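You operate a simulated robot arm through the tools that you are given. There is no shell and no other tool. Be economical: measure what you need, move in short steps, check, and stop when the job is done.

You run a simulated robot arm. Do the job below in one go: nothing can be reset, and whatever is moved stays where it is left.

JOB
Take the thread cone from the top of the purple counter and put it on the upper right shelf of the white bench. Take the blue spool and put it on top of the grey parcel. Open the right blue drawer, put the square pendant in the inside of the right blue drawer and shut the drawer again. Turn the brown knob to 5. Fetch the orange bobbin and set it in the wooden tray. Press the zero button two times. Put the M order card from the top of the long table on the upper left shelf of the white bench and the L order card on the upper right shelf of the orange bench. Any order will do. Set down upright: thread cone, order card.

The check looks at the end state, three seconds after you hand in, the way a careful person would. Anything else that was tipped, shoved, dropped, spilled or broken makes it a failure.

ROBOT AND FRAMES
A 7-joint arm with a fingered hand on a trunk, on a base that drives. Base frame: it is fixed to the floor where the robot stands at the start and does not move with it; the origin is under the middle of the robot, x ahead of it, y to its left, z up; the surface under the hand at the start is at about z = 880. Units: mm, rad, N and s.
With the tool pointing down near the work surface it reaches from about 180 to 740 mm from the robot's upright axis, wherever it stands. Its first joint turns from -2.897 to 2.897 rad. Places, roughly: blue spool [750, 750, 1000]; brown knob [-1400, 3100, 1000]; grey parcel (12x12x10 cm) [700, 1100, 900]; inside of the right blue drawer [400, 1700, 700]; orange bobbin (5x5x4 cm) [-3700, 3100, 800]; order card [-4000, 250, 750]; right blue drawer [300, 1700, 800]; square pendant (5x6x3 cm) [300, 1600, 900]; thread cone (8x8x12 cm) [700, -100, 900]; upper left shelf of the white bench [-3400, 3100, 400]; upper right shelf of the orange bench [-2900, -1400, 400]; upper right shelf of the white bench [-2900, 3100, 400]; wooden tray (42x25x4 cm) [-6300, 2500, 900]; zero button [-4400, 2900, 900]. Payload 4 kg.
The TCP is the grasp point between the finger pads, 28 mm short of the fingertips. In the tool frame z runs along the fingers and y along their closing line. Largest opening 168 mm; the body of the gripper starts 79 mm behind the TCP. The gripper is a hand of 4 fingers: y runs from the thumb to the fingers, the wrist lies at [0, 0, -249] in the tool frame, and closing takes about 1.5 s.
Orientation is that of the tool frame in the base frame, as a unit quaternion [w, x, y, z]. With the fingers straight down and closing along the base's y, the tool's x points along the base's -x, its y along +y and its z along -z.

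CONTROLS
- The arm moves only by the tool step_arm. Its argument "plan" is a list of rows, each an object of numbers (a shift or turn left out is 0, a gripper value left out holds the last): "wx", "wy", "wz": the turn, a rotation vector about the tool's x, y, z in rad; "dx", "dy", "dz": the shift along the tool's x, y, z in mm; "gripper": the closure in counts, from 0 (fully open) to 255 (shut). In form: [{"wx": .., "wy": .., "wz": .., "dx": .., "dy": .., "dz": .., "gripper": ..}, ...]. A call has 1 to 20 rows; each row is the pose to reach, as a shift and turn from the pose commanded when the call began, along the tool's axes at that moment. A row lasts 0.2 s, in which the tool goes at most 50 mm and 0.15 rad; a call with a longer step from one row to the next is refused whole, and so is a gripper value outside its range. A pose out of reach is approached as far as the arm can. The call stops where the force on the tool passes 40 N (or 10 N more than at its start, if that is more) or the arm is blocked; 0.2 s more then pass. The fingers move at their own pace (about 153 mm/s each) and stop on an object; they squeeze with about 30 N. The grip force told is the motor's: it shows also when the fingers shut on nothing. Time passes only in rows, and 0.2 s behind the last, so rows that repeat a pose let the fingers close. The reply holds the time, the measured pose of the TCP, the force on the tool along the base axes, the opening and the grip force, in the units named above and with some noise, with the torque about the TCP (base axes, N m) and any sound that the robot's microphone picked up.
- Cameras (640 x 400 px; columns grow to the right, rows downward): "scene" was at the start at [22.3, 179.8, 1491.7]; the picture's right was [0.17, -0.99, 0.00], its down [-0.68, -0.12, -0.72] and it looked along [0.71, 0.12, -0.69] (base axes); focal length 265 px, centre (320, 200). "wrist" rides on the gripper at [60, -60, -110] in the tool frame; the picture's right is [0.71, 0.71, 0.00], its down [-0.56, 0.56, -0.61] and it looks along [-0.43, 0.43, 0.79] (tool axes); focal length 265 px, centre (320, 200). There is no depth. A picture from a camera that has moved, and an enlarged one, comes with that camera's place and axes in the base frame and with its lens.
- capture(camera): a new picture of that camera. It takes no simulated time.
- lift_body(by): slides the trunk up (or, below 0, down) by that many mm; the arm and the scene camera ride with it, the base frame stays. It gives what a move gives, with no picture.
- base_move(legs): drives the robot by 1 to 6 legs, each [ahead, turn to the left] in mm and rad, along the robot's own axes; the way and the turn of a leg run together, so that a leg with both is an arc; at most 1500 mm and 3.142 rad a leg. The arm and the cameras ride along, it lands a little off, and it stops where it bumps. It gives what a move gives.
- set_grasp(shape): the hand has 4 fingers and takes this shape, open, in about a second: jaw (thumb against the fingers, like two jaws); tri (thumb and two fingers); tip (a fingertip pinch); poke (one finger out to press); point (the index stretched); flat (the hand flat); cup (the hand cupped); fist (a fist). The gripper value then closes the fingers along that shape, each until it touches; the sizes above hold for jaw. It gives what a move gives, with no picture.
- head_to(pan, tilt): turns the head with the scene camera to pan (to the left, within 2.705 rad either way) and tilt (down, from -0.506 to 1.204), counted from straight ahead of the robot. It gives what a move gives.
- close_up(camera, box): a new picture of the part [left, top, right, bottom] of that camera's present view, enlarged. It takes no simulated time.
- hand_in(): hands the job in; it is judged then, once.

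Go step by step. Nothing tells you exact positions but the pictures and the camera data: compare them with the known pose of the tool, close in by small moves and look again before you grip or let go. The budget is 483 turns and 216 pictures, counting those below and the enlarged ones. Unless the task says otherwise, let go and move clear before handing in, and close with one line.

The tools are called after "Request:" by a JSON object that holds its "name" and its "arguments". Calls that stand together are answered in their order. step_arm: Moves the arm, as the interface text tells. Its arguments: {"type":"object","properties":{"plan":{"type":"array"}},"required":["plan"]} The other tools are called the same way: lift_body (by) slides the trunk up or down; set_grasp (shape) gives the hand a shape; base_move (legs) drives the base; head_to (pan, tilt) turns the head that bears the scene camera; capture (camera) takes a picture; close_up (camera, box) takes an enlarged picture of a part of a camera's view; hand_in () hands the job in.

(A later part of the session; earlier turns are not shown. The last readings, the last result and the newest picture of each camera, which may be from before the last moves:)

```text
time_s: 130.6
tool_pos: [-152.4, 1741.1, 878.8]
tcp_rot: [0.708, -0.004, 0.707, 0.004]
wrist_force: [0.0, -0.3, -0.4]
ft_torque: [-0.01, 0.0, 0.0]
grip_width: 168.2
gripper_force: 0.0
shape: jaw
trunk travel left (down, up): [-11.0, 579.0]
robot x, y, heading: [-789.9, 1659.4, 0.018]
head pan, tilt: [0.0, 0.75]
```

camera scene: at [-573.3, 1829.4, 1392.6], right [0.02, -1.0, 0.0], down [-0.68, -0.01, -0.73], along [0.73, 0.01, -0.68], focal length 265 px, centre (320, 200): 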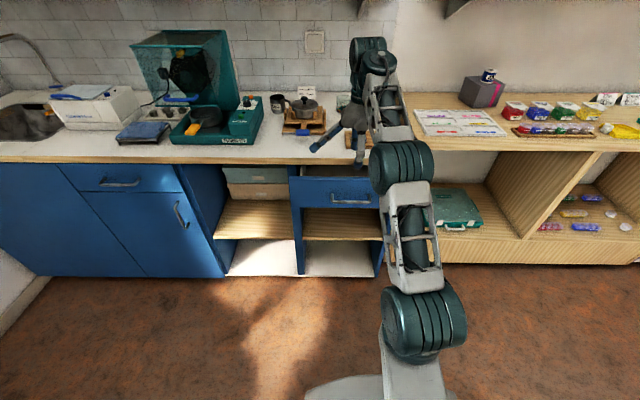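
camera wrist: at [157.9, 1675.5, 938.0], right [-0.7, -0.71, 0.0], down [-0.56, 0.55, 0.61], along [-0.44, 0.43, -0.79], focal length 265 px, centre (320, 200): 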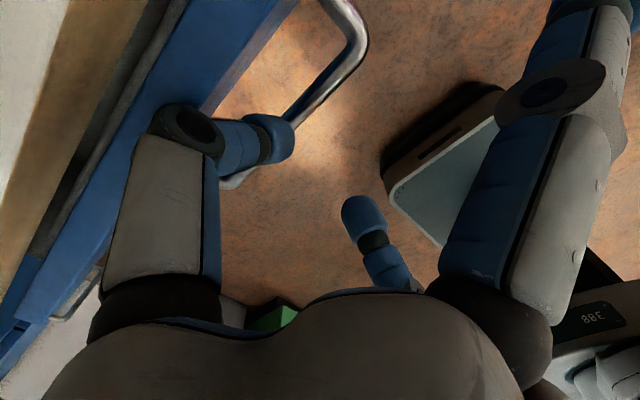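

Level pose reached. Extend and lower the hand to handle height, then look.

Request:
{"name": "step_arm", "arguments": {"plan": [{"dz": 40, "dy": -4}, {"dz": 80, "dy": -6}, {"dz": 80, "dy": -6, "dx": 40}, {"dz": 80, "dy": -6, "dx": 80}, {"dz": 80, "dy": -6, "dx": 102}, {"dz": 80, "dy": -6, "dx": 102}]}}

Request:
{"name": "capture", "arguments": {"camera": "wrist"}}

Request:
{"name": "capture", "arguments": {"camera": "scene"}}

```text
time_s: 132.0
tool_pos: [-70.0, 1737.2, 776.5]
tcp_rot: [0.707, -0.004, 0.707, 0.004]
wrist_force: [0.9, 0.3, 0.8]
ft_torque: [0.0, -0.01, 0.02]
grip_width: 168.2
gripper_force: 0.0
shape: jaw
trunk travel left (down, up): [-11.0, 579.0]
robot x, y, heading: [-793.3, 1658.0, 0.022]
head pan, tilt: [0.0, 0.75]
```

```text
150 pictures are left
camera wrist: at [-180.1, 1675.3, 716.3], right [0.0, 0.71, -0.71], down [-0.62, 0.55, 0.56], along [0.78, 0.44, 0.44], focal length 265 px, centre (320, 200)
```

wrist: 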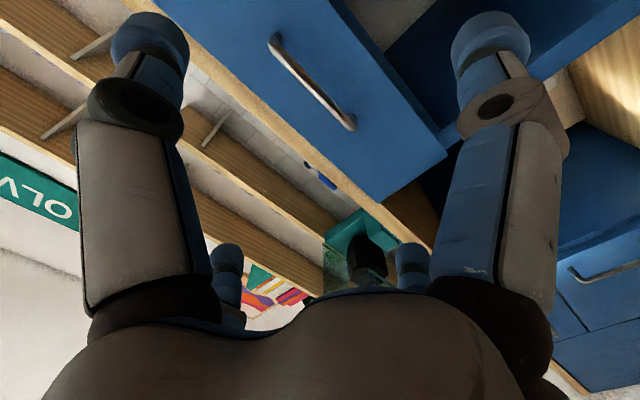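

```text
149 pictures are left
camera scene: at [-772.2, 1825.4, 992.6], right [0.02, -1.0, 0.0], down [-0.68, -0.01, -0.73], along [0.73, 0.01, -0.68], focal length 265 px, centre (320, 200)
```

scene: 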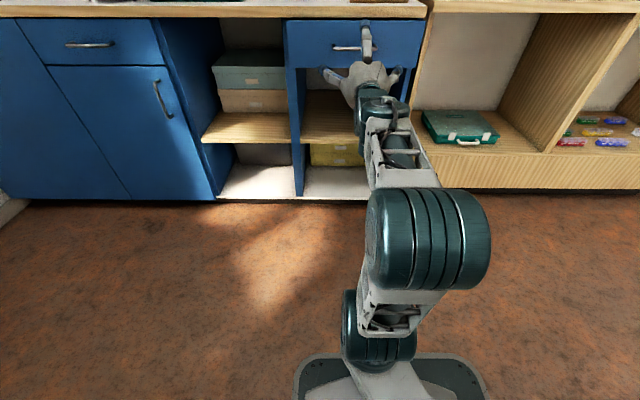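

Bar is at x≈130, y≈1734. Drive forward 165 mm and check alignment.

Request:
{"name": "base_move", "arguments": {"legs": [[165, 0]]}}

Request:
{"name": "capture", "arguments": {"camera": "wrist"}}

```text
time_s: 133.5
tool_pos: [97.5, 1736.3, 776.6]
tcp_rot: [0.708, -0.002, 0.706, 0.002]
wrist_force: [-0.6, -0.5, 0.7]
ft_torque: [0.01, -0.02, 0.03]
grip_width: 168.3
gripper_force: 0.1
shape: jaw
trunk travel left (down, up): [-11.0, 579.0]
robot x, y, heading: [-624.6, 1664.2, 0.014]
head pan, tilt: [0.0, 0.75]
```

```text
148 pictures are left
camera wrist: at [-13.4, 1676.0, 716.6], right [0.0, 0.71, -0.71], down [-0.62, 0.55, 0.56], along [0.79, 0.44, 0.44], focal length 265 px, centre (320, 200)
```

wrist: 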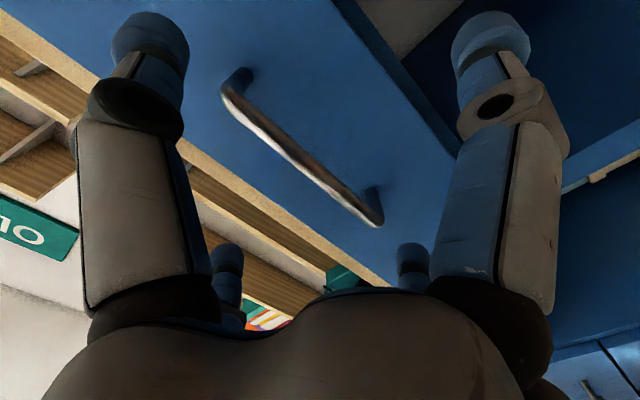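

Same alignment as the first successful grasp. Advance and close.

Request:
{"name": "step_arm", "arguments": {"plan": [{"dz": 11, "dy": -2, "dx": -1}, {"dz": 22, "dy": -3, "dx": -2}, {"dz": 22, "dy": -3, "dx": -2, "gripper": 60}, {"dz": 22, "dy": -3, "dx": -2, "gripper": 120}, {"dz": 22, "dy": -3, "dx": -2, "gripper": 180}, {"dz": 22, "dy": -3, "dx": -2, "gripper": 230}, {"dz": 22, "dy": -3, "dx": -2, "gripper": 230}, {"dz": 22, "dy": -3, "dx": -2, "gripper": 230}]}}

Request:
{"name": "capture", "arguments": {"camera": "wrist"}}

```text
time_s: 135.3
tool_pos: [117.9, 1735.1, 778.2]
tcp_rot: [0.707, -0.002, 0.707, 0.002]
wrist_force: [0.2, 1.4, -3.2]
ft_torque: [-0.03, 0.03, 0.03]
grip_width: 85.7
gripper_force: 30.2
shape: jaw
trunk travel left (down, up): [-11.0, 579.0]
robot x, y, heading: [-628.1, 1665.3, 0.018]
head pan, tilt: [0.0, 0.75]
```

```text
147 pictures are left
camera wrist: at [8.6, 1673.9, 717.7], right [0.0, 0.71, -0.71], down [-0.62, 0.55, 0.56], along [0.79, 0.44, 0.43], focal length 265 px, centre (320, 200)
```

wrist: 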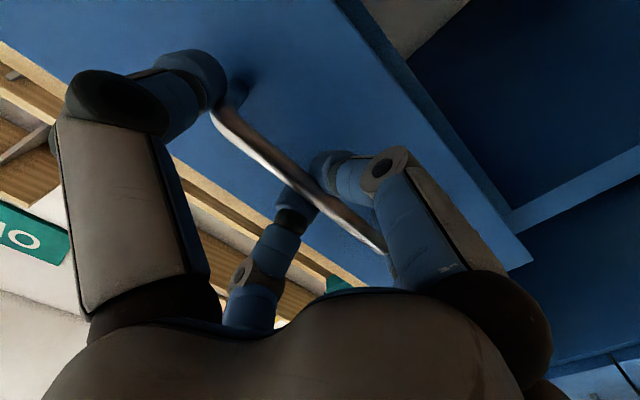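

Gripped. Pull 225 mm, release and back off.

Request:
{"name": "base_move", "arguments": {"legs": [[-225, 0]]}}

Request:
{"name": "step_arm", "arguments": {"plan": [{"gripper": 150}, {"gripper": 80}, {"gripper": 0}, {"gripper": 0}, {"gripper": 0}, {"gripper": 0}]}}

Request:
{"name": "base_move", "arguments": {"legs": [[-150, 0]]}}

Request:
{"name": "lift_body", "arguments": {"by": 400}}

```text
time_s: 137.0
tool_pos: [-105.4, 1732.7, 778.3]
tcp_rot: [0.708, -0.004, 0.706, 0.003]
wrist_force: [0.4, 7.6, -4.1]
ft_torque: [-0.03, 0.11, -0.17]
grip_width: 85.3
gripper_force: 30.0
shape: jaw
trunk travel left (down, up): [-11.0, 579.0]
robot x, y, heading: [-846.7, 1659.9, 0.018]
head pan, tilt: [0.0, 0.75]
```

```text
time_s: 138.4
tool_pos: [-106.0, 1732.4, 778.3]
tcp_rot: [0.708, -0.003, 0.707, 0.003]
wrist_force: [-0.3, -0.2, -0.4]
ft_torque: [-0.01, -0.03, 0.0]
grip_width: 167.6
gripper_force: 0.0
shape: jaw
trunk travel left (down, up): [-11.0, 579.0]
robot x, y, heading: [-852.3, 1658.9, 0.018]
head pan, tilt: [0.0, 0.75]
```

```text
time_s: 139.7
tool_pos: [-252.9, 1730.8, 779.0]
tcp_rot: [0.708, -0.003, 0.706, 0.003]
wrist_force: [0.6, -0.6, 0.3]
ft_torque: [0.0, 0.02, 0.0]
grip_width: 167.8
gripper_force: 0.1
shape: jaw
trunk travel left (down, up): [-11.0, 579.0]
robot x, y, heading: [-995.5, 1656.4, 0.018]
head pan, tilt: [0.0, 0.75]
```

```text
time_s: 143.6
tool_pos: [-252.8, 1729.5, 1178.7]
tcp_rot: [0.708, -0.004, 0.706, 0.004]
wrist_force: [-0.9, -0.8, 0.1]
ft_torque: [-0.02, 0.0, -0.02]
grip_width: 167.6
gripper_force: 0.1
shape: jaw
trunk travel left (down, up): [-411.0, 179.0]
robot x, y, heading: [-997.7, 1658.1, 0.014]
head pan, tilt: [0.0, 0.75]
```

Now raise a bit more and turn the hand down.

Request:
{"name": "lift_body", "arguments": {"by": 100}}

Request:
{"name": "step_arm", "arguments": {"plan": [{"dx": 6, "dz": -25, "wy": 0.13}, {"dx": 12, "dz": -50, "wy": 0.26}, {"dx": 18, "dz": -75, "wy": 0.39}, {"dx": 24, "dz": -100, "wy": 0.52}, {"dx": 30, "dz": -125, "wy": 0.65}, {"dx": 36, "dz": -150, "wy": 0.78}, {"dx": 42, "dz": -175, "wy": 0.91}, {"dx": 48, "dz": -200, "wy": 1.04}, {"dx": 54, "dz": -225, "wy": 1.17}, {"dx": 60, "dz": -250, "wy": 1.3}, {"dx": 66, "dz": -270, "wy": 1.43}, {"dx": 70, "dz": -290, "wy": 1.571}, {"dx": 70, "dz": -290, "wy": 1.571}]}}

```text
time_s: 144.9
tool_pos: [-253.1, 1730.7, 1278.8]
tcp_rot: [0.707, -0.002, 0.707, 0.003]
wrist_force: [-0.3, -0.3, -0.2]
ft_torque: [-0.01, 0.01, -0.03]
grip_width: 167.9
gripper_force: 0.1
shape: jaw
trunk travel left (down, up): [-511.0, 79.0]
robot x, y, heading: [-1001.4, 1659.7, 0.018]
head pan, tilt: [0.0, 0.75]
```

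```text
time_s: 147.7
tool_pos: [-547.5, 1726.6, 1197.9]
tcp_rot: [0.0, -0.004, 1.0, 0.002]
wrist_force: [0.6, -0.3, 0.7]
ft_torque: [0.04, 0.03, 0.01]
grip_width: 167.7
gripper_force: 0.0
shape: jaw
out of reach, approached as far as the arm can: row 12, 13
trunk travel left (down, up): [-511.0, 79.0]
robot x, y, heading: [-996.3, 1655.9, 0.017]
head pan, tilt: [0.0, 0.75]
```

Hand is high and vertical. Drive forward to reach the pendant and look.

Request:
{"name": "base_move", "arguments": {"legs": [[560, 0]]}}

Request:
{"name": "capture", "arguments": {"camera": "scene"}}

Request:
{"name": "capture", "arguments": {"camera": "wrist"}}

```text
time_s: 150.8
tool_pos: [4.9, 1734.3, 1197.8]
tcp_rot: [0.002, -0.001, 1.0, 0.001]
wrist_force: [1.0, 0.5, -1.0]
ft_torque: [-0.01, 0.02, -0.01]
grip_width: 167.8
gripper_force: 0.1
shape: jaw
trunk travel left (down, up): [-511.0, 79.0]
robot x, y, heading: [-447.6, 1667.0, 0.012]
head pan, tilt: [0.0, 0.75]
```

```text
146 pictures are left
camera scene: at [-425.2, 1830.4, 1492.6], right [0.01, -1.0, 0.0], down [-0.68, -0.01, -0.73], along [0.73, 0.01, -0.68], focal length 265 px, centre (320, 200)
```

scene: 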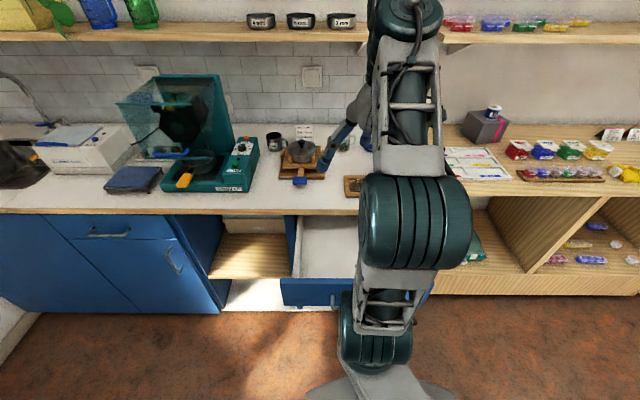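

```text
145 pictures are left
camera wrist: at [-56.6, 1674.3, 1307.5], right [-0.71, 0.7, 0.0], down [0.55, 0.56, 0.62], along [0.44, 0.44, -0.79], focal length 265 px, centre (320, 200)
```

wrist: 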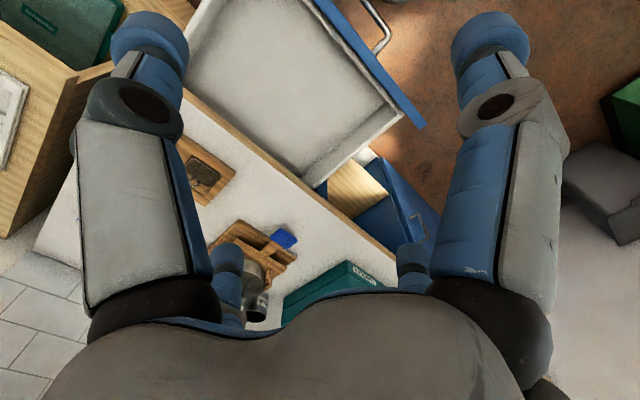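

The drawer is open and empty. I'll move 80 mm closer and hover above the pendants.

Request:
{"name": "base_move", "arguments": {"legs": [[80, 0]]}}

Request:
{"name": "step_arm", "arguments": {"plan": [{"dx": -35, "dy": -20, "dz": 25}, {"dx": -70, "dy": -40, "dz": 50}, {"dx": -105, "dy": -60, "dz": 75}, {"dx": -140, "dy": -85, "dz": 100}, {"dx": -170, "dy": -110, "dz": 125}, {"dx": -195, "dy": -120, "dz": 145}]}}

Request:
{"name": "capture", "arguments": {"camera": "wrist"}}

Request:
{"name": "capture", "arguments": {"camera": "scene"}}

```text
time_s: 151.9
tool_pos: [84.2, 1736.3, 1197.6]
tcp_rot: [0.001, -0.002, 1.0, 0.0]
wrist_force: [-0.2, 0.5, -0.3]
ft_torque: [0.02, 0.04, 0.01]
grip_width: 168.0
gripper_force: 0.0
shape: jaw
trunk travel left (down, up): [-511.0, 79.0]
robot x, y, heading: [-365.8, 1665.2, 0.012]
head pan, tilt: [0.0, 0.75]
```

```text
time_s: 153.3
tool_pos: [280.3, 1615.1, 1050.4]
tcp_rot: [0.002, -0.003, 1.0, 0.0]
wrist_force: [0.1, 0.1, -0.6]
ft_torque: [0.0, -0.01, 0.01]
grip_width: 167.6
gripper_force: 0.0
shape: jaw
trunk travel left (down, up): [-511.0, 79.0]
robot x, y, heading: [-367.5, 1667.3, 0.01]
head pan, tilt: [0.0, 0.75]
```

```text
144 pictures are left
camera wrist: at [218.5, 1555.9, 1160.0], right [-0.71, 0.7, 0.0], down [0.55, 0.56, 0.62], along [0.44, 0.44, -0.79], focal length 265 px, centre (320, 200)
```

wrist: 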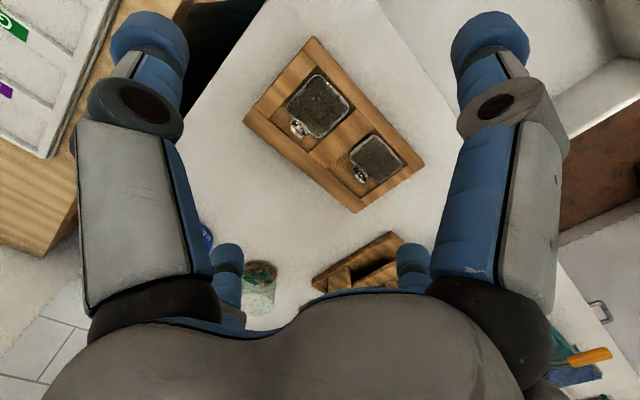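

```text
143 pictures are left
camera scene: at [-345.8, 1831.1, 1492.7], right [0.01, -1.0, 0.0], down [-0.68, -0.01, -0.73], along [0.73, 0.01, -0.68], focal length 265 px, centre (320, 200)
```

scene: 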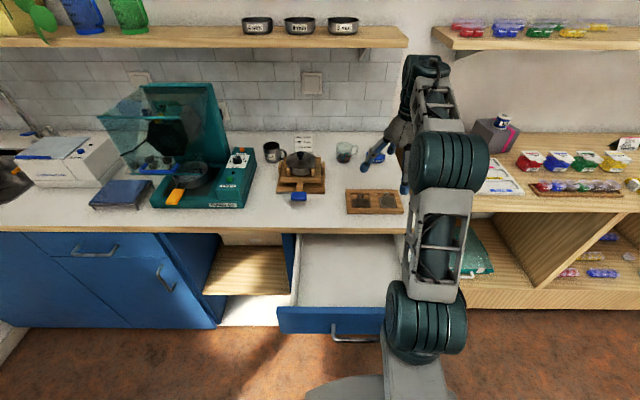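

Request:
{"name": "close_up", "arguments": {"camera": "wrist", "box": [240, 30, 430, 220]}}

```text
2.11 times, centred on (335, 125) of wrist
camera zoom: at [218.5, 1555.9, 1160.0], right [-0.71, 0.7, 0.0], down [0.55, 0.56, 0.62], along [0.44, 0.44, -0.79], focal length 559 px, centre (288, 358)
```

zoom: 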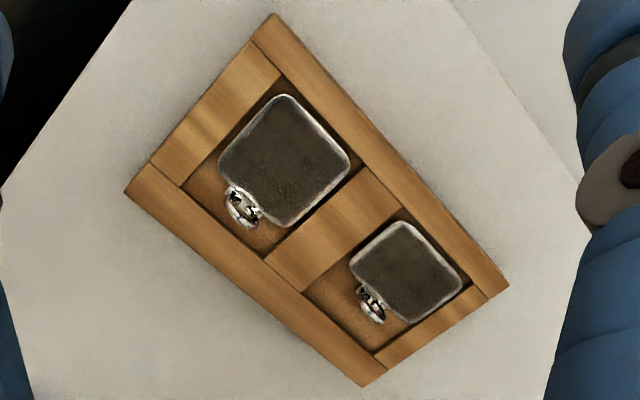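

The right, larger one is the square pendant, centred about (286, 1619), with its ring toward the wall. I'll set the tip pinch and come lower to judge heights.

Request:
{"name": "set_grasp", "arguments": {"shape": "tip"}}

Request:
{"name": "step_arm", "arguments": {"plan": [{"dx": -2, "dy": 2, "dz": 40, "gripper": 140}, {"dx": -4, "dy": 4, "dz": 80, "gripper": 140}, {"dx": -5, "dy": 4, "dz": 110, "gripper": 140}, {"dx": -5, "dy": 4, "dz": 110, "gripper": 140}]}}

Request:
{"name": "capture", "arguments": {"camera": "wrist"}}

Request:
{"name": "close_up", "arguments": {"camera": "scene", "box": [320, 120, 460, 240]}}

```text
time_s: 154.2
tool_pos: [279.2, 1617.0, 1051.4]
tcp_rot: [0.002, -0.003, 1.0, 0.0]
wrist_force: [1.0, 0.4, -0.3]
ft_torque: [0.0, -0.01, -0.02]
grip_width: 168.0
gripper_force: 0.0
shape: tip
trunk travel left (down, up): [-511.0, 79.0]
robot x, y, heading: [-367.2, 1671.4, 0.018]
head pan, tilt: [0.0, 0.75]
```

```text
time_s: 155.2
tool_pos: [285.2, 1621.0, 942.8]
tcp_rot: [0.002, -0.002, 1.0, 0.0]
wrist_force: [-0.9, 0.4, 0.1]
ft_torque: [0.0, 0.03, 0.01]
grip_width: 76.5
gripper_force: 0.1
shape: tip
trunk travel left (down, up): [-511.0, 79.0]
robot x, y, heading: [-371.9, 1668.2, 0.014]
head pan, tilt: [0.0, 0.75]
```

```text
141 pictures are left
camera wrist: at [224.2, 1560.2, 1051.4], right [-0.71, 0.7, 0.0], down [0.55, 0.56, 0.62], along [0.44, 0.44, -0.79], focal length 265 px, centre (320, 200)
```

wrist: 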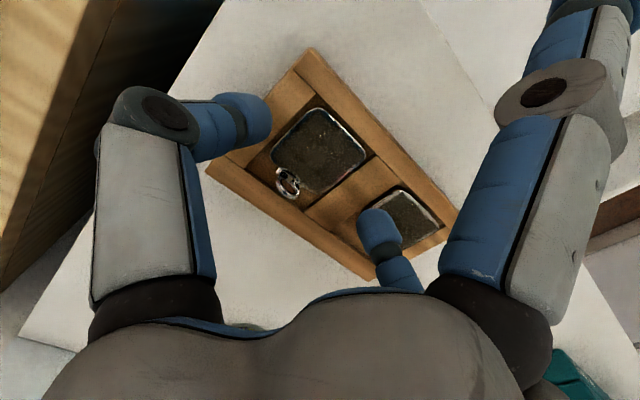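

```text
3.33 times, centred on (390, 180) of scene
camera zoom: at [-346.1, 1831.4, 1492.6], right [0.01, -1.0, 0.0], down [-0.68, -0.01, -0.73], along [0.73, 0.01, -0.68], focal length 884 px, centre (87, 267)
```

zoom: 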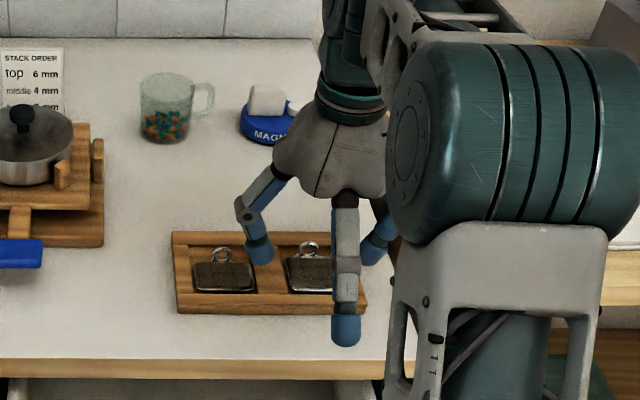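

Request:
{"name": "close_up", "arguments": {"camera": "wrist", "box": [200, 40, 470, 290]}}

```text
1.60 times, centred on (335, 165) of wrist
camera zoom: at [224.2, 1560.2, 1051.4], right [-0.71, 0.7, 0.0], down [0.55, 0.56, 0.62], along [0.44, 0.44, -0.79], focal length 425 px, centre (296, 256)
```

zoom: 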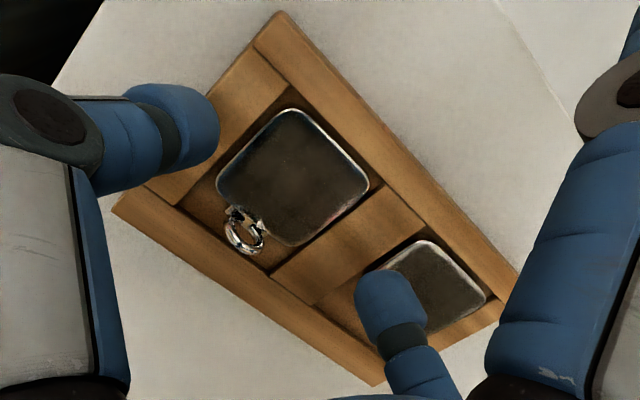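

I'll narrow the pinch a little, and lower in small steps watching force until the tips reach the tray rim.

Request:
{"name": "step_arm", "arguments": {"plan": [{"dx": -2, "dy": -2, "dz": 8, "gripper": 162}, {"dx": -2, "dy": -2, "dz": 16, "gripper": 162}, {"dx": -2, "dy": -2, "dz": 20, "gripper": 162}, {"dx": -2, "dy": -2, "dz": 23, "gripper": 162}]}}

Request:
{"name": "close_up", "arguments": {"camera": "wrist", "box": [200, 60, 470, 290]}}

```text
time_s: 156.2
tool_pos: [286.7, 1617.9, 923.5]
tcp_rot: [0.005, -0.001, 1.0, 0.0]
wrist_force: [-1.2, -4.8, 22.7]
ft_torque: [-0.66, 0.02, -0.04]
grip_width: 44.1
gripper_force: 30.3
shape: tip
trunk travel left (down, up): [-511.0, 79.0]
robot x, y, heading: [-364.4, 1668.2, 0.009]
head pan, tilt: [0.0, 0.75]
```

```text
1.74 times, centred on (335, 175) of wrist
camera zoom: at [225.0, 1557.5, 1032.2], right [-0.71, 0.71, -0.01], down [0.55, 0.56, 0.62], along [0.44, 0.44, -0.78], focal length 462 px, centre (294, 244)
```

zoom: 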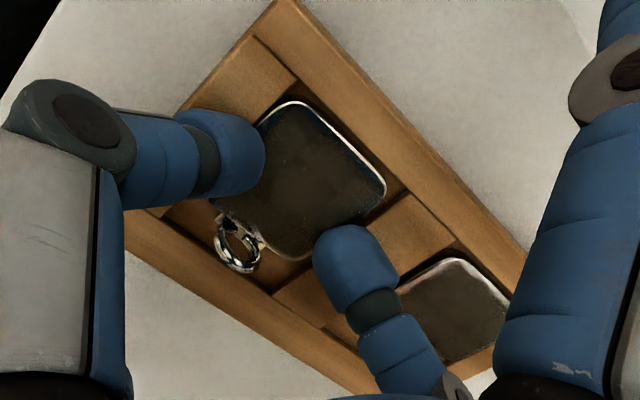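

The tips are already pressing on something. I'll ease up slightly and read again.

Request:
{"name": "step_arm", "arguments": {"plan": [{"dz": -4}, {"dz": -7}, {"dz": -7}]}}

Request:
{"name": "close_up", "arguments": {"camera": "wrist", "box": [200, 60, 470, 290]}}

```text
time_s: 157.0
tool_pos: [287.0, 1621.2, 926.9]
tcp_rot: [0.001, -0.003, 1.0, 0.0]
wrist_force: [-0.5, 0.4, -0.4]
ft_torque: [0.01, -0.04, -0.01]
grip_width: 40.5
gripper_force: 30.1
shape: tip
trunk travel left (down, up): [-511.0, 79.0]
robot x, y, heading: [-367.2, 1664.6, 0.015]
head pan, tilt: [0.0, 0.75]
```

```text
1.74 times, centred on (335, 175) of wrist
camera zoom: at [226.5, 1559.7, 1036.4], right [-0.71, 0.7, 0.0], down [0.55, 0.56, 0.62], along [0.43, 0.44, -0.79], focal length 462 px, centre (294, 244)
```

zoom: 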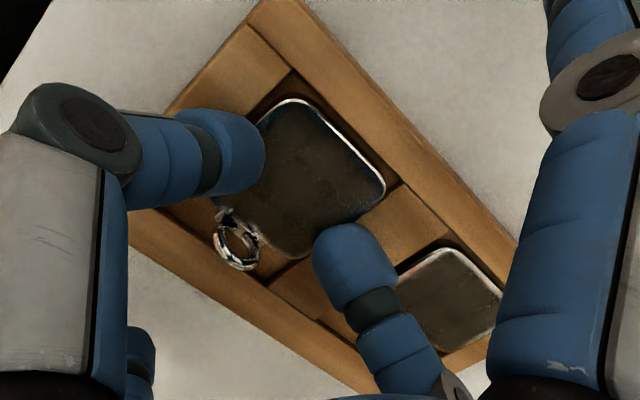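

It seems to be clamped on the pendant. I'll tighten and lift a little to see.

Request:
{"name": "step_arm", "arguments": {"plan": [{"gripper": 190}, {"gripper": 215}, {"gripper": 230}, {"gripper": 230}, {"gripper": 230}, {"dz": -10}, {"dz": -25}, {"dz": -40}]}}

Request:
{"name": "capture", "arguments": {"camera": "wrist"}}

```text
time_s: 158.8
tool_pos: [286.9, 1619.7, 967.5]
tcp_rot: [0.0, -0.003, 1.0, 0.0]
wrist_force: [-0.6, -0.1, -0.3]
ft_torque: [0.0, 0.02, 0.0]
grip_width: 16.3
gripper_force: 0.0
shape: tip
trunk travel left (down, up): [-511.0, 79.0]
robot x, y, heading: [-368.2, 1666.2, 0.012]
head pan, tilt: [0.0, 0.75]
```

```text
136 pictures are left
camera wrist: at [225.5, 1558.9, 1076.4], right [-0.71, 0.7, 0.0], down [0.55, 0.56, 0.62], along [0.43, 0.44, -0.79], focal length 265 px, centre (320, 200)
```

wrist: 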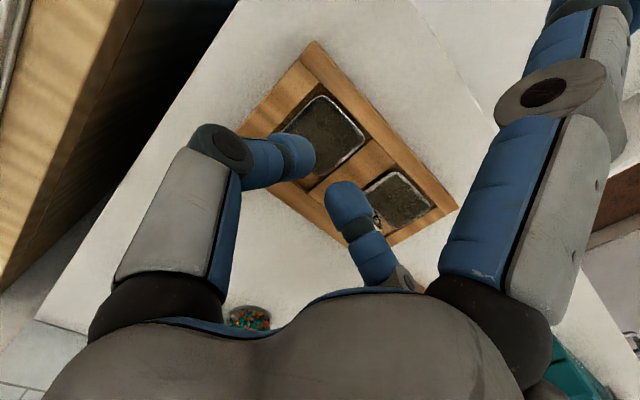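

It slipped off the flat body, but the ring seems to stand upright at about (314, 1620). I'll pinch the ring instead.

Request:
{"name": "step_arm", "arguments": {"plan": [{"dx": -15, "dy": 0, "gripper": 185}, {"dx": -31, "dy": 0, "gripper": 185}, {"dx": -31, "dy": 0, "gripper": 185}, {"dx": -31, "dy": 0, "dz": 15, "gripper": 185}]}}

Request:
{"name": "close_up", "arguments": {"camera": "wrist", "box": [220, 60, 440, 240]}}

```text
time_s: 159.8
tool_pos: [318.4, 1619.9, 952.0]
tcp_rot: [0.002, -0.002, 1.0, 0.001]
wrist_force: [0.6, 0.2, 1.3]
ft_torque: [0.01, 0.01, 0.04]
grip_width: 45.7
gripper_force: 0.0
shape: tip
trunk travel left (down, up): [-511.0, 79.0]
robot x, y, heading: [-366.7, 1671.3, 0.009]
head pan, tilt: [0.0, 0.75]
```

```text
2.22 times, centred on (330, 150) of wrist
camera zoom: at [257.2, 1558.8, 1061.8], right [-0.71, 0.7, 0.0], down [0.55, 0.56, 0.62], along [0.43, 0.44, -0.79], focal length 590 px, centre (298, 311)
```

zoom: 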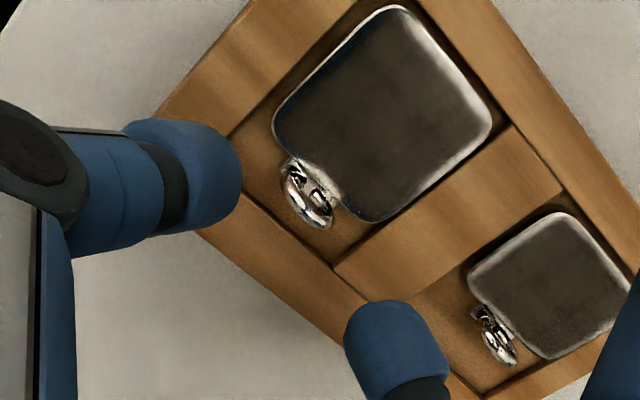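

Ring confirmed at about (313, 1620, 900). Descend and pinch it.

Request:
{"name": "step_arm", "arguments": {"plan": [{"dz": 10, "dx": 1}, {"dz": 20, "dx": 2}, {"dz": 25, "dx": 2}, {"dz": 25, "dx": 2}]}}

Request:
{"name": "close_up", "arguments": {"camera": "wrist", "box": [220, 60, 440, 240]}}

```text
time_s: 160.8
tool_pos: [316.3, 1619.9, 927.8]
tcp_rot: [0.002, -0.003, 1.0, -0.001]
wrist_force: [0.3, -0.5, -0.4]
ft_torque: [-0.03, 0.01, 0.02]
grip_width: 45.8
gripper_force: 0.1
shape: tip
trunk travel left (down, up): [-511.0, 79.0]
robot x, y, heading: [-364.7, 1664.7, 0.01]
head pan, tilt: [0.0, 0.75]
```

```text
2.22 times, centred on (330, 150) of wrist
camera zoom: at [255.4, 1558.9, 1036.6], right [-0.71, 0.7, 0.0], down [0.55, 0.56, 0.62], along [0.43, 0.44, -0.79], focal length 590 px, centre (298, 311)
```

zoom: 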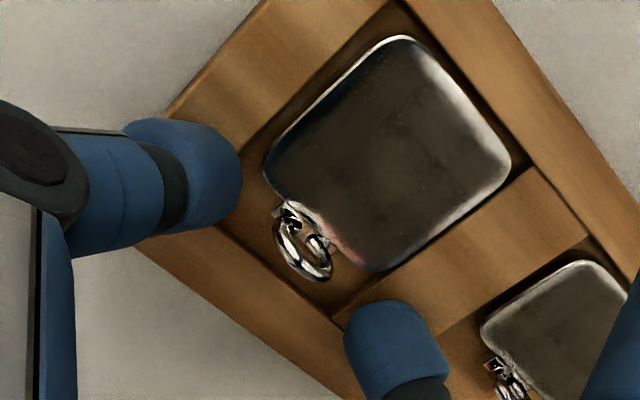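

The ring lies right between the tips; close slowly.

Request:
{"name": "step_arm", "arguments": {"plan": [{"dz": 2, "gripper": 195}, {"dz": 3, "gripper": 205}, {"dz": 3, "gripper": 215}, {"dz": 3, "gripper": 225}, {"dz": 3, "gripper": 235}, {"dz": 3, "gripper": 245}, {"dz": 3, "gripper": 245}, {"dz": 3, "gripper": 245}]}}

Request:
{"name": "close_up", "arguments": {"camera": "wrist", "box": [220, 60, 440, 240]}}

```text
time_s: 162.6
tool_pos: [319.6, 1620.5, 924.8]
tcp_rot: [0.005, -0.002, 1.0, -0.001]
wrist_force: [22.4, -0.6, 5.5]
ft_torque: [-0.02, -0.32, -0.01]
grip_width: 10.0
gripper_force: 29.9
shape: tip
trunk travel left (down, up): [-511.0, 79.0]
robot x, y, heading: [-368.9, 1667.1, 0.011]
head pan, tilt: [0.0, 0.75]
```

```text
2.22 times, centred on (330, 150) of wrist
camera zoom: at [258.4, 1559.3, 1033.7], right [-0.71, 0.7, -0.01], down [0.55, 0.56, 0.62], along [0.44, 0.44, -0.79], focal length 590 px, centre (298, 311)
```

zoom: 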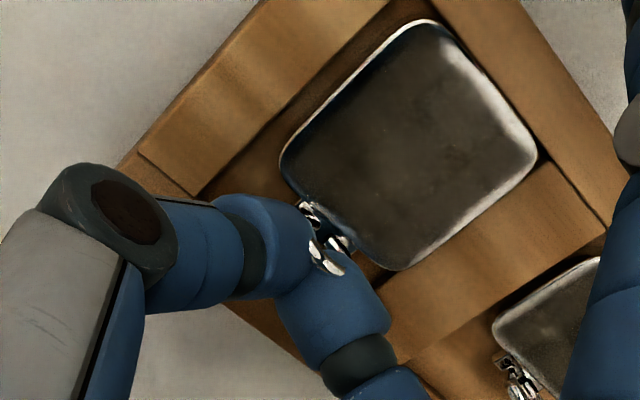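

The ring seems pinched (10 mm). Lift gently and look.

Request:
{"name": "step_arm", "arguments": {"plan": [{"dz": -5}, {"dz": -12}, {"dz": -25}, {"dz": -40}, {"dz": -60}, {"dz": -80}]}}

Request:
{"name": "capture", "arguments": {"camera": "wrist"}}

```text
time_s: 164.0
tool_pos: [315.5, 1619.7, 1005.8]
tcp_rot: [0.002, -0.001, 1.0, 0.0]
wrist_force: [-0.4, -0.2, 0.0]
ft_torque: [0.02, 0.01, 0.0]
grip_width: 9.6
gripper_force: 29.8
shape: tip
trunk travel left (down, up): [-511.0, 79.0]
robot x, y, heading: [-368.6, 1669.1, 0.014]
head pan, tilt: [0.0, 0.75]
```

```text
132 pictures are left
camera wrist: at [254.9, 1559.3, 1115.2], right [-0.71, 0.7, 0.0], down [0.55, 0.56, 0.62], along [0.43, 0.44, -0.79], focal length 265 px, centre (320, 200)
```

wrist: 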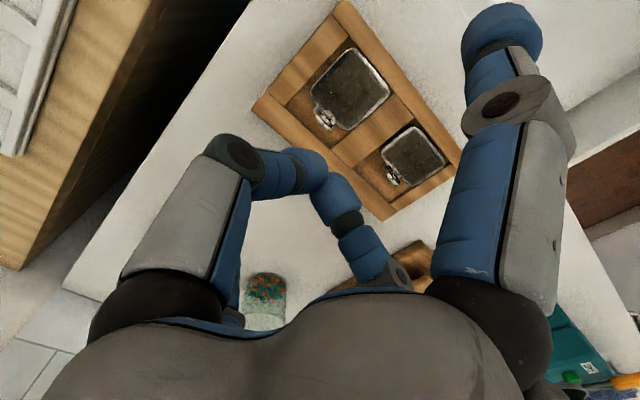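

Request:
{"name": "close_up", "arguments": {"camera": "wrist", "box": [260, 10, 460, 210]}}

```text
2.00 times, centred on (360, 110) of wrist
camera zoom: at [254.9, 1559.3, 1115.2], right [-0.71, 0.7, 0.0], down [0.55, 0.56, 0.62], along [0.43, 0.44, -0.79], focal length 531 px, centre (240, 380)
```

zoom: 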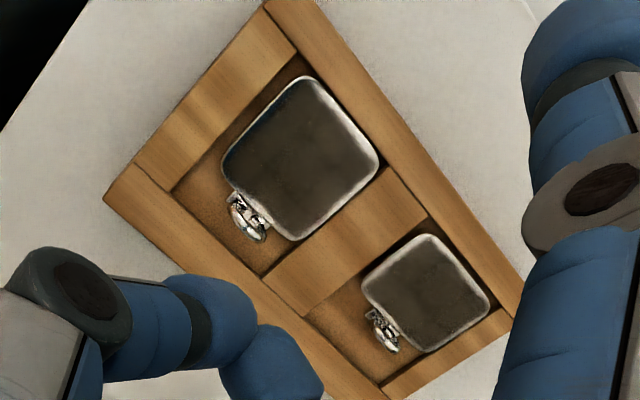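

The ring, about 22 mm across, stands in the y–z plane, so pinching across its flat (along x) will hold better. I'll roll the hand 90° and look.

Request:
{"name": "step_arm", "arguments": {"plan": [{"wz": -0.14, "gripper": 185}, {"wz": -0.28, "gripper": 185}, {"wz": -0.42}, {"wz": -0.56}, {"wz": -0.7}, {"wz": -0.84}, {"wz": -0.98}, {"wz": -1.12}, {"wz": -1.26}, {"wz": -1.4}, {"wz": -1.5}, {"wz": -1.571}, {"wz": -1.571, "dx": 6, "dz": 40}]}}

Request:
{"name": "capture", "arguments": {"camera": "wrist"}}

```text
time_s: 166.8
tool_pos: [311.8, 1618.9, 963.5]
tcp_rot: [-0.001, 0.709, -0.705, 0.002]
wrist_force: [0.0, -0.3, -0.1]
ft_torque: [-0.04, 0.02, -0.01]
grip_width: 46.0
gripper_force: 0.0
shape: tip
trunk travel left (down, up): [-511.0, 79.0]
robot x, y, heading: [-370.3, 1666.1, 0.015]
head pan, tilt: [0.0, 0.75]
```

```text
130 pictures are left
camera wrist: at [371.1, 1559.1, 1073.3], right [-0.7, -0.71, 0.0], down [-0.56, 0.56, 0.61], along [-0.43, 0.43, -0.79], focal length 265 px, centre (320, 200)
```

wrist: 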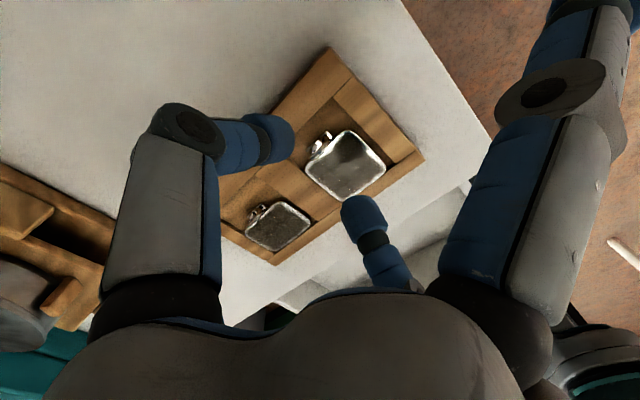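

Ring is about (310, 1618). Descend over it.

Request:
{"name": "step_arm", "arguments": {"plan": [{"dy": 2, "dz": 15}, {"dy": 2, "dz": 30}, {"dy": 2, "dz": 36}, {"dy": 2, "dz": 36}]}}

Request:
{"name": "close_up", "arguments": {"camera": "wrist", "box": [220, 60, 440, 240]}}

```text
time_s: 167.8
tool_pos: [309.4, 1621.1, 927.7]
tcp_rot: [-0.002, 0.709, -0.705, 0.002]
wrist_force: [0.1, -0.7, 0.5]
ft_torque: [-0.04, 0.04, 0.03]
grip_width: 46.0
gripper_force: 0.2
shape: tip
trunk travel left (down, up): [-511.0, 79.0]
robot x, y, heading: [-369.1, 1667.2, 0.015]
head pan, tilt: [0.0, 0.75]
```

```text
2.22 times, centred on (330, 150) of wrist
camera zoom: at [368.4, 1560.2, 1038.3], right [-0.7, -0.71, 0.0], down [-0.56, 0.55, 0.61], along [-0.43, 0.43, -0.79], focal length 590 px, centre (298, 311)
```

zoom: 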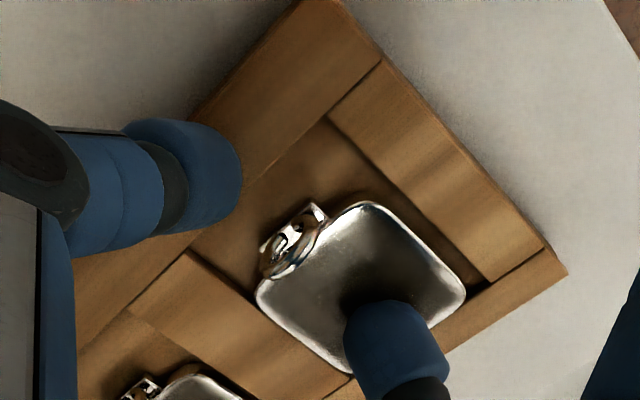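

The ring sits on the closing line. Close on it.

Request:
{"name": "step_arm", "arguments": {"plan": [{"dz": 2, "gripper": 195}, {"dz": 2, "gripper": 205}, {"dz": 2, "gripper": 215}, {"dz": 2, "gripper": 225}, {"dz": 2, "gripper": 235}, {"dz": 2, "gripper": 250}, {"dz": 2, "gripper": 250}, {"dz": 2, "gripper": 250}]}}

Request:
{"name": "close_up", "arguments": {"camera": "wrist", "box": [220, 60, 440, 240]}}

```text
time_s: 169.6
tool_pos: [309.0, 1619.9, 925.7]
tcp_rot: [-0.001, 0.709, -0.705, 0.001]
wrist_force: [0.6, 0.6, 0.5]
ft_torque: [0.06, -0.01, -0.01]
grip_width: 9.9
gripper_force: 30.4
shape: tip
trunk travel left (down, up): [-511.0, 79.0]
robot x, y, heading: [-368.0, 1670.2, 0.015]
head pan, tilt: [0.0, 0.75]
```

```text
2.22 times, centred on (330, 150) of wrist
camera zoom: at [368.5, 1560.0, 1036.1], right [-0.7, -0.71, 0.0], down [-0.56, 0.55, 0.61], along [-0.43, 0.43, -0.79], focal length 590 px, centre (298, 311)
```

zoom: 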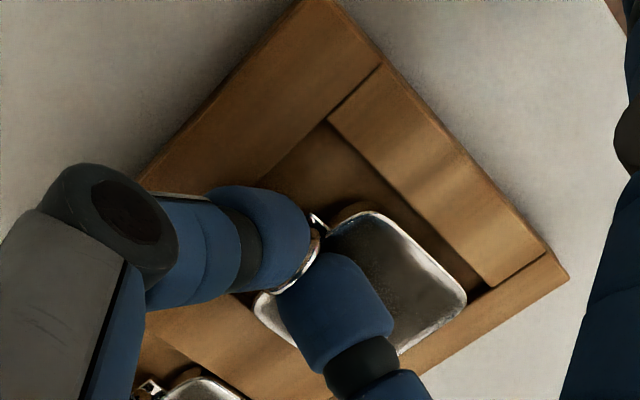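

The tips met above the ring. Open, lower until light contact, and try again.

Request:
{"name": "step_arm", "arguments": {"plan": [{"gripper": 220}, {"gripper": 190}, {"gripper": 190}, {"dz": 4}, {"dz": 6}, {"dz": 8}, {"dz": 8}]}}

Request:
{"name": "close_up", "arguments": {"camera": "wrist", "box": [220, 60, 440, 240]}}

```text
time_s: 171.1
tool_pos: [307.9, 1619.9, 925.0]
tcp_rot: [-0.006, 0.71, -0.704, 0.005]
wrist_force: [-5.4, -0.1, 23.0]
ft_torque: [-0.01, 0.71, 0.0]
grip_width: 46.3
gripper_force: 0.1
shape: tip
trunk travel left (down, up): [-511.0, 79.0]
robot x, y, heading: [-367.3, 1669.2, 0.016]
head pan, tilt: [0.0, 0.75]
stopped in row 7: the force on the tool passed its limit at 41 N (the readings are from after the stop); the commanded pose is now the measured one
```

```text
2.22 times, centred on (330, 150) of wrist
camera zoom: at [366.5, 1560.1, 1036.1], right [-0.7, -0.71, -0.01], down [-0.57, 0.55, 0.6], along [-0.42, 0.43, -0.8], focal length 590 px, centre (298, 311)
```

zoom: 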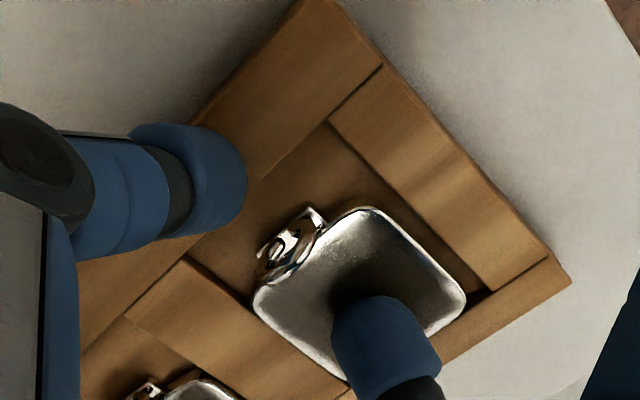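

Actually the ring seemed to pass between the tips last time and I never lifted. I'll re-close at that height and lift.

Request:
{"name": "step_arm", "arguments": {"plan": [{"dz": -2, "dy": -1}, {"dz": -2, "dy": -2, "gripper": 205}, {"dz": -2, "dy": -2, "gripper": 220}, {"dz": -2, "dy": -2, "gripper": 235}, {"dz": -2, "dy": -2, "gripper": 250}, {"dz": -2, "dy": -2, "gripper": 250}, {"dz": -2, "dy": -2, "gripper": 250}, {"dz": -2, "dy": -2, "gripper": 250}, {"dz": -8, "dy": -2}, {"dz": -15, "dy": -2}, {"dz": -25, "dy": -2}, {"dz": -40, "dy": -2}]}}

Request:
{"name": "capture", "arguments": {"camera": "wrist"}}

```text
time_s: 173.7
tool_pos: [312.0, 1621.5, 961.4]
tcp_rot: [-0.004, 0.709, -0.705, 0.004]
wrist_force: [0.5, 0.2, -0.2]
ft_torque: [0.01, -0.01, 0.01]
grip_width: 10.9
gripper_force: 29.8
shape: tip
trunk travel left (down, up): [-511.0, 79.0]
robot x, y, heading: [-370.4, 1665.8, 0.016]
head pan, tilt: [0.0, 0.75]
```

```text
126 pictures are left
camera wrist: at [370.6, 1561.1, 1072.2], right [-0.7, -0.71, -0.01], down [-0.57, 0.55, 0.61], along [-0.43, 0.43, -0.79], focal length 265 px, centre (320, 200)
```

wrist: 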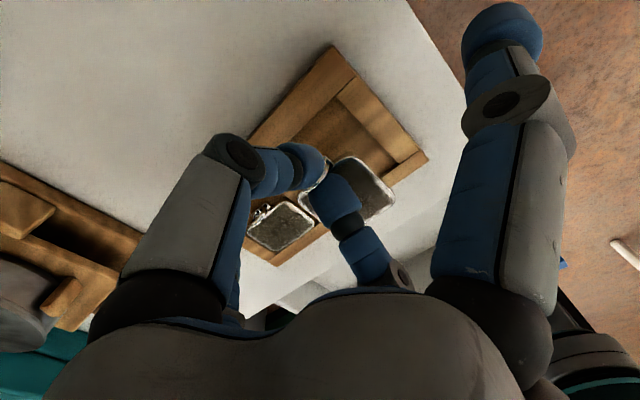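

The pendant is lifted by its ring. Now carry it up and over the open drawer, with a 45° roll so the spread fingers fit inside.

Request:
{"name": "step_arm", "arguments": {"plan": [{"dz": -30}, {"dz": -60}, {"dx": -20, "dy": 40, "dz": -60, "wz": 0.1}, {"dx": -40, "dy": 80, "dz": -60, "wz": 0.2}, {"dx": -60, "dy": 120, "dz": -60, "wz": 0.32}, {"dx": -80, "dy": 160, "dz": -60, "wz": 0.44}, {"dx": -100, "dy": 200, "dz": -60, "wz": 0.56}, {"dx": -112, "dy": 240, "dz": -60, "wz": 0.68}, {"dx": -112, "dy": 246, "dz": -60, "wz": 0.785}, {"dx": -112, "dy": 246, "dz": -60, "wz": 0.785}]}}

Request:
{"name": "capture", "arguments": {"camera": "wrist"}}

Request:
{"name": "capture", "arguments": {"camera": "scene"}}

```text
time_s: 175.9
tool_pos: [63.6, 1729.3, 1017.7]
tcp_rot: [0.005, -0.385, 0.923, -0.001]
wrist_force: [0.3, 1.1, -0.3]
ft_torque: [0.0, 0.02, -0.01]
grip_width: 10.8
gripper_force: 29.8
shape: tip
trunk travel left (down, up): [-511.0, 79.0]
robot x, y, heading: [-368.6, 1666.7, 0.019]
head pan, tilt: [0.0, 0.75]
```

```text
125 pictures are left
camera wrist: at [62.4, 1644.4, 1126.7], right [-1.0, -0.01, -0.01], down [-0.01, 0.79, 0.61], along [0.01, 0.61, -0.79], focal length 265 px, centre (320, 200)
```

wrist: 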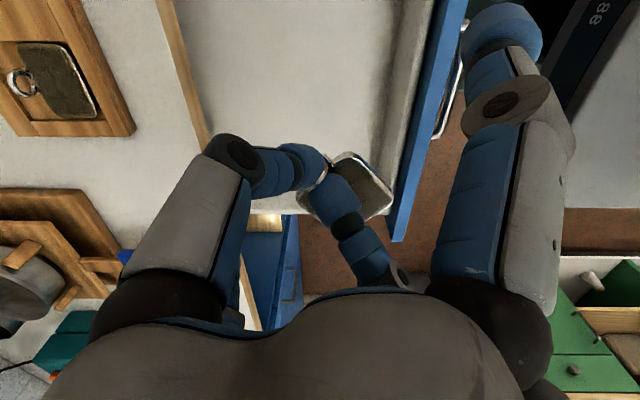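

```text
124 pictures are left
camera scene: at [-346.1, 1831.4, 1492.6], right [0.01, -1.0, 0.0], down [-0.68, -0.01, -0.73], along [0.73, 0.01, -0.68], focal length 265 px, centre (320, 200)
```

scene: 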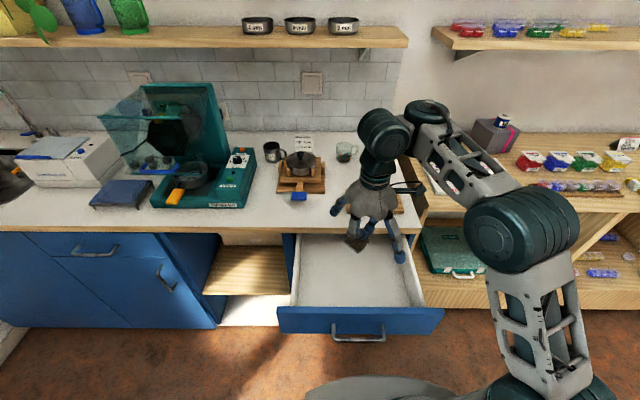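

The pendant hangs over the middle of the drawer. Descend into it.

Request:
{"name": "step_arm", "arguments": {"plan": [{"dx": -10, "dy": -1, "dz": 40}, {"dx": -19, "dy": -2, "dz": 80}, {"dx": -19, "dy": -2, "dz": 120}, {"dx": -19, "dy": -2, "dz": 160}, {"dx": -19, "dy": -2, "dz": 168}]}}

Request:
{"name": "capture", "arguments": {"camera": "wrist"}}

Request:
{"name": "close_up", "arguments": {"camera": "scene", "box": [260, 180, 460, 350]}}

```text
time_s: 177.1
tool_pos: [80.6, 1741.7, 851.4]
tcp_rot: [0.005, -0.386, 0.922, -0.002]
wrist_force: [0.1, -0.5, -0.8]
ft_torque: [-0.04, -0.03, 0.02]
grip_width: 11.0
gripper_force: 30.0
shape: tip
trunk travel left (down, up): [-511.0, 79.0]
robot x, y, heading: [-369.3, 1668.1, 0.014]
head pan, tilt: [0.0, 0.75]
```

```text
123 pictures are left
camera wrist: at [79.2, 1656.7, 960.9], right [-1.0, -0.01, -0.01], down [-0.01, 0.79, 0.61], along [0.01, 0.62, -0.79], focal length 265 px, centre (320, 200)
```

wrist: 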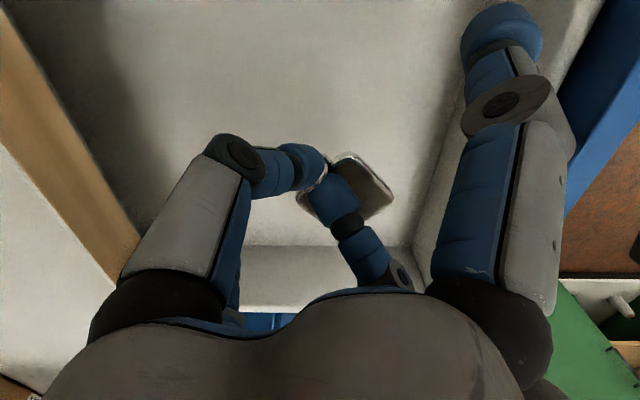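

```text
2.35 times, centred on (360, 265) of scene
camera zoom: at [-346.2, 1831.4, 1492.7], right [0.01, -1.0, 0.0], down [-0.68, -0.01, -0.73], along [0.73, 0.01, -0.68], focal length 624 px, centre (226, 47)
```

zoom: 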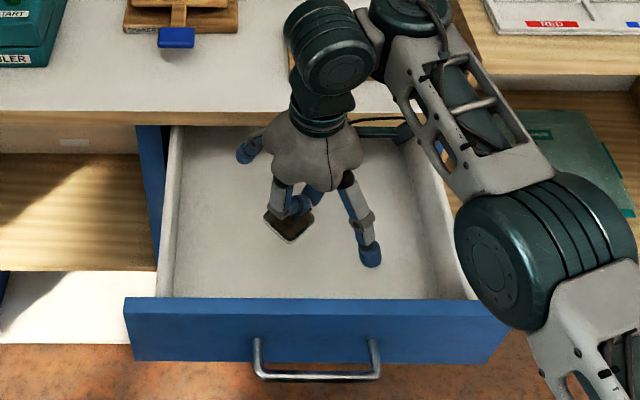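

Clear on all sides. Continue down in small steps until contact.

Request:
{"name": "step_arm", "arguments": {"plan": [{"dz": 20}, {"dz": 40}, {"dz": 46}, {"dz": 52}]}}

Request:
{"name": "capture", "arguments": {"camera": "wrist"}}

```text
time_s: 178.1
tool_pos: [80.3, 1743.4, 799.3]
tcp_rot: [0.005, -0.386, 0.923, -0.001]
wrist_force: [0.1, -0.7, -0.2]
ft_torque: [0.01, -0.03, 0.02]
grip_width: 10.4
gripper_force: 30.2
shape: tip
trunk travel left (down, up): [-511.0, 79.0]
robot x, y, heading: [-370.5, 1667.5, 0.017]
head pan, tilt: [0.0, 0.75]
```

```text
121 pictures are left
camera wrist: at [79.0, 1658.0, 908.0], right [-1.0, -0.01, -0.01], down [-0.01, 0.79, 0.61], along [0.0, 0.61, -0.79], focal length 265 px, centre (320, 200)
```

wrist: 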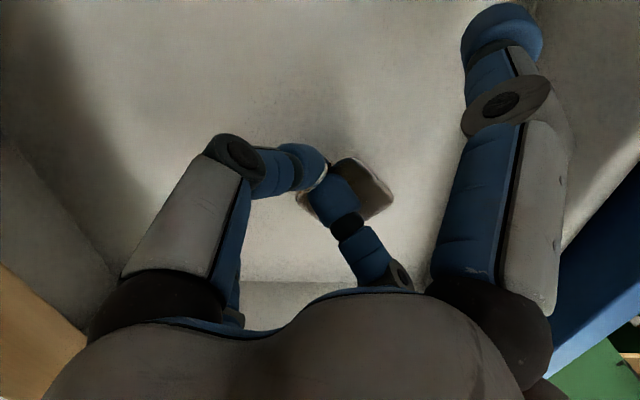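

Request:
{"name": "step_arm", "arguments": {"plan": [{"dz": 5}, {"dz": 10}, {"dz": 14}, {"dz": 18}, {"dz": 22}]}}

```text
time_s: 179.3
tool_pos: [80.0, 1743.7, 790.0]
tcp_rot: [0.002, -0.386, 0.923, -0.001]
wrist_force: [0.1, -0.7, -0.2]
ft_torque: [-0.02, 0.03, -0.01]
grip_width: 10.7
gripper_force: 29.7
shape: tip
out of reach, approached as far as the arm can: row 3, 4, 5
trunk travel left (down, up): [-511.0, 79.0]
robot x, y, heading: [-367.1, 1667.6, 0.01]
head pan, tilt: [0.0, 0.75]
```

The arm can't reach lower here, so I'll lower the trunk a little instead.

Request:
{"name": "lift_body", "arguments": {"by": -10}}

Request:
{"name": "close_up", "arguments": {"camera": "wrist", "box": [240, 110, 440, 260]}}

```text
time_s: 179.9
tool_pos: [81.3, 1742.5, 780.7]
tcp_rot: [0.001, -0.385, 0.923, -0.001]
wrist_force: [-0.2, 0.0, -0.3]
ft_torque: [-0.02, -0.03, -0.02]
grip_width: 10.8
gripper_force: 30.1
shape: tip
trunk travel left (down, up): [-501.0, 89.0]
robot x, y, heading: [-371.6, 1668.1, 0.015]
head pan, tilt: [0.0, 0.75]
```

```text
2.67 times, centred on (340, 185) of wrist
camera zoom: at [79.8, 1658.2, 890.3], right [-1.0, -0.01, 0.0], down [-0.01, 0.79, 0.61], along [0.0, 0.61, -0.79], focal length 708 px, centre (267, 240)
```

zoom: 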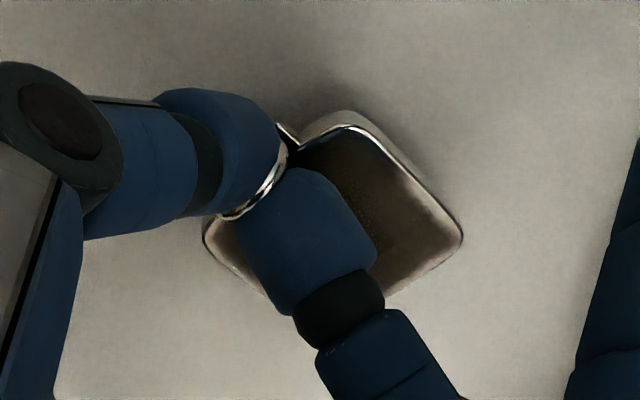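

Request:
{"name": "lift_body", "arguments": {"by": -10}}

Request:
{"name": "close_up", "arguments": {"camera": "wrist", "box": [240, 110, 440, 260]}}

```text
time_s: 180.5
tool_pos: [81.0, 1743.6, 770.4]
tcp_rot: [0.001, -0.385, 0.923, -0.001]
wrist_force: [0.2, 0.3, -0.5]
ft_torque: [-0.01, 0.02, 0.01]
grip_width: 10.7
gripper_force: 30.2
shape: tip
trunk travel left (down, up): [-491.0, 99.0]
robot x, y, heading: [-370.9, 1670.5, 0.016]
head pan, tilt: [0.0, 0.75]
```

```text
2.67 times, centred on (340, 185) of wrist
camera zoom: at [79.8, 1658.2, 880.3], right [-1.0, -0.01, 0.0], down [-0.01, 0.79, 0.61], along [0.0, 0.61, -0.79], focal length 708 px, centre (267, 240)
```

zoom: 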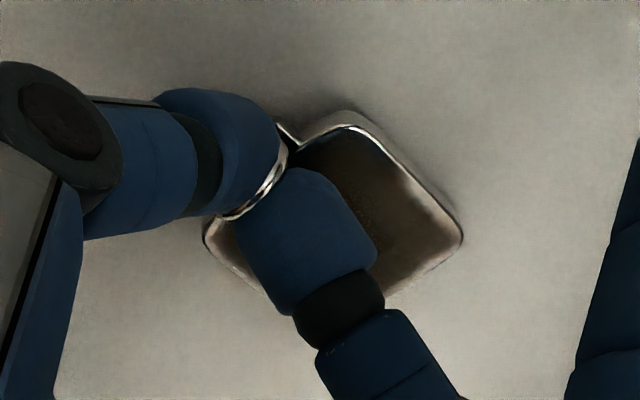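

Request:
{"name": "lift_body", "arguments": {"by": -6}}

```text
time_s: 181.0
tool_pos: [80.0, 1744.1, 766.2]
tcp_rot: [0.003, -0.385, 0.923, -0.002]
wrist_force: [1.2, 0.1, 6.4]
ft_torque: [0.0, 0.02, 0.0]
grip_width: 10.8
gripper_force: 29.7
shape: tip
trunk travel left (down, up): [-485.0, 105.0]
robot x, y, heading: [-365.8, 1669.5, 0.015]
head pan, tilt: [0.0, 0.75]
```

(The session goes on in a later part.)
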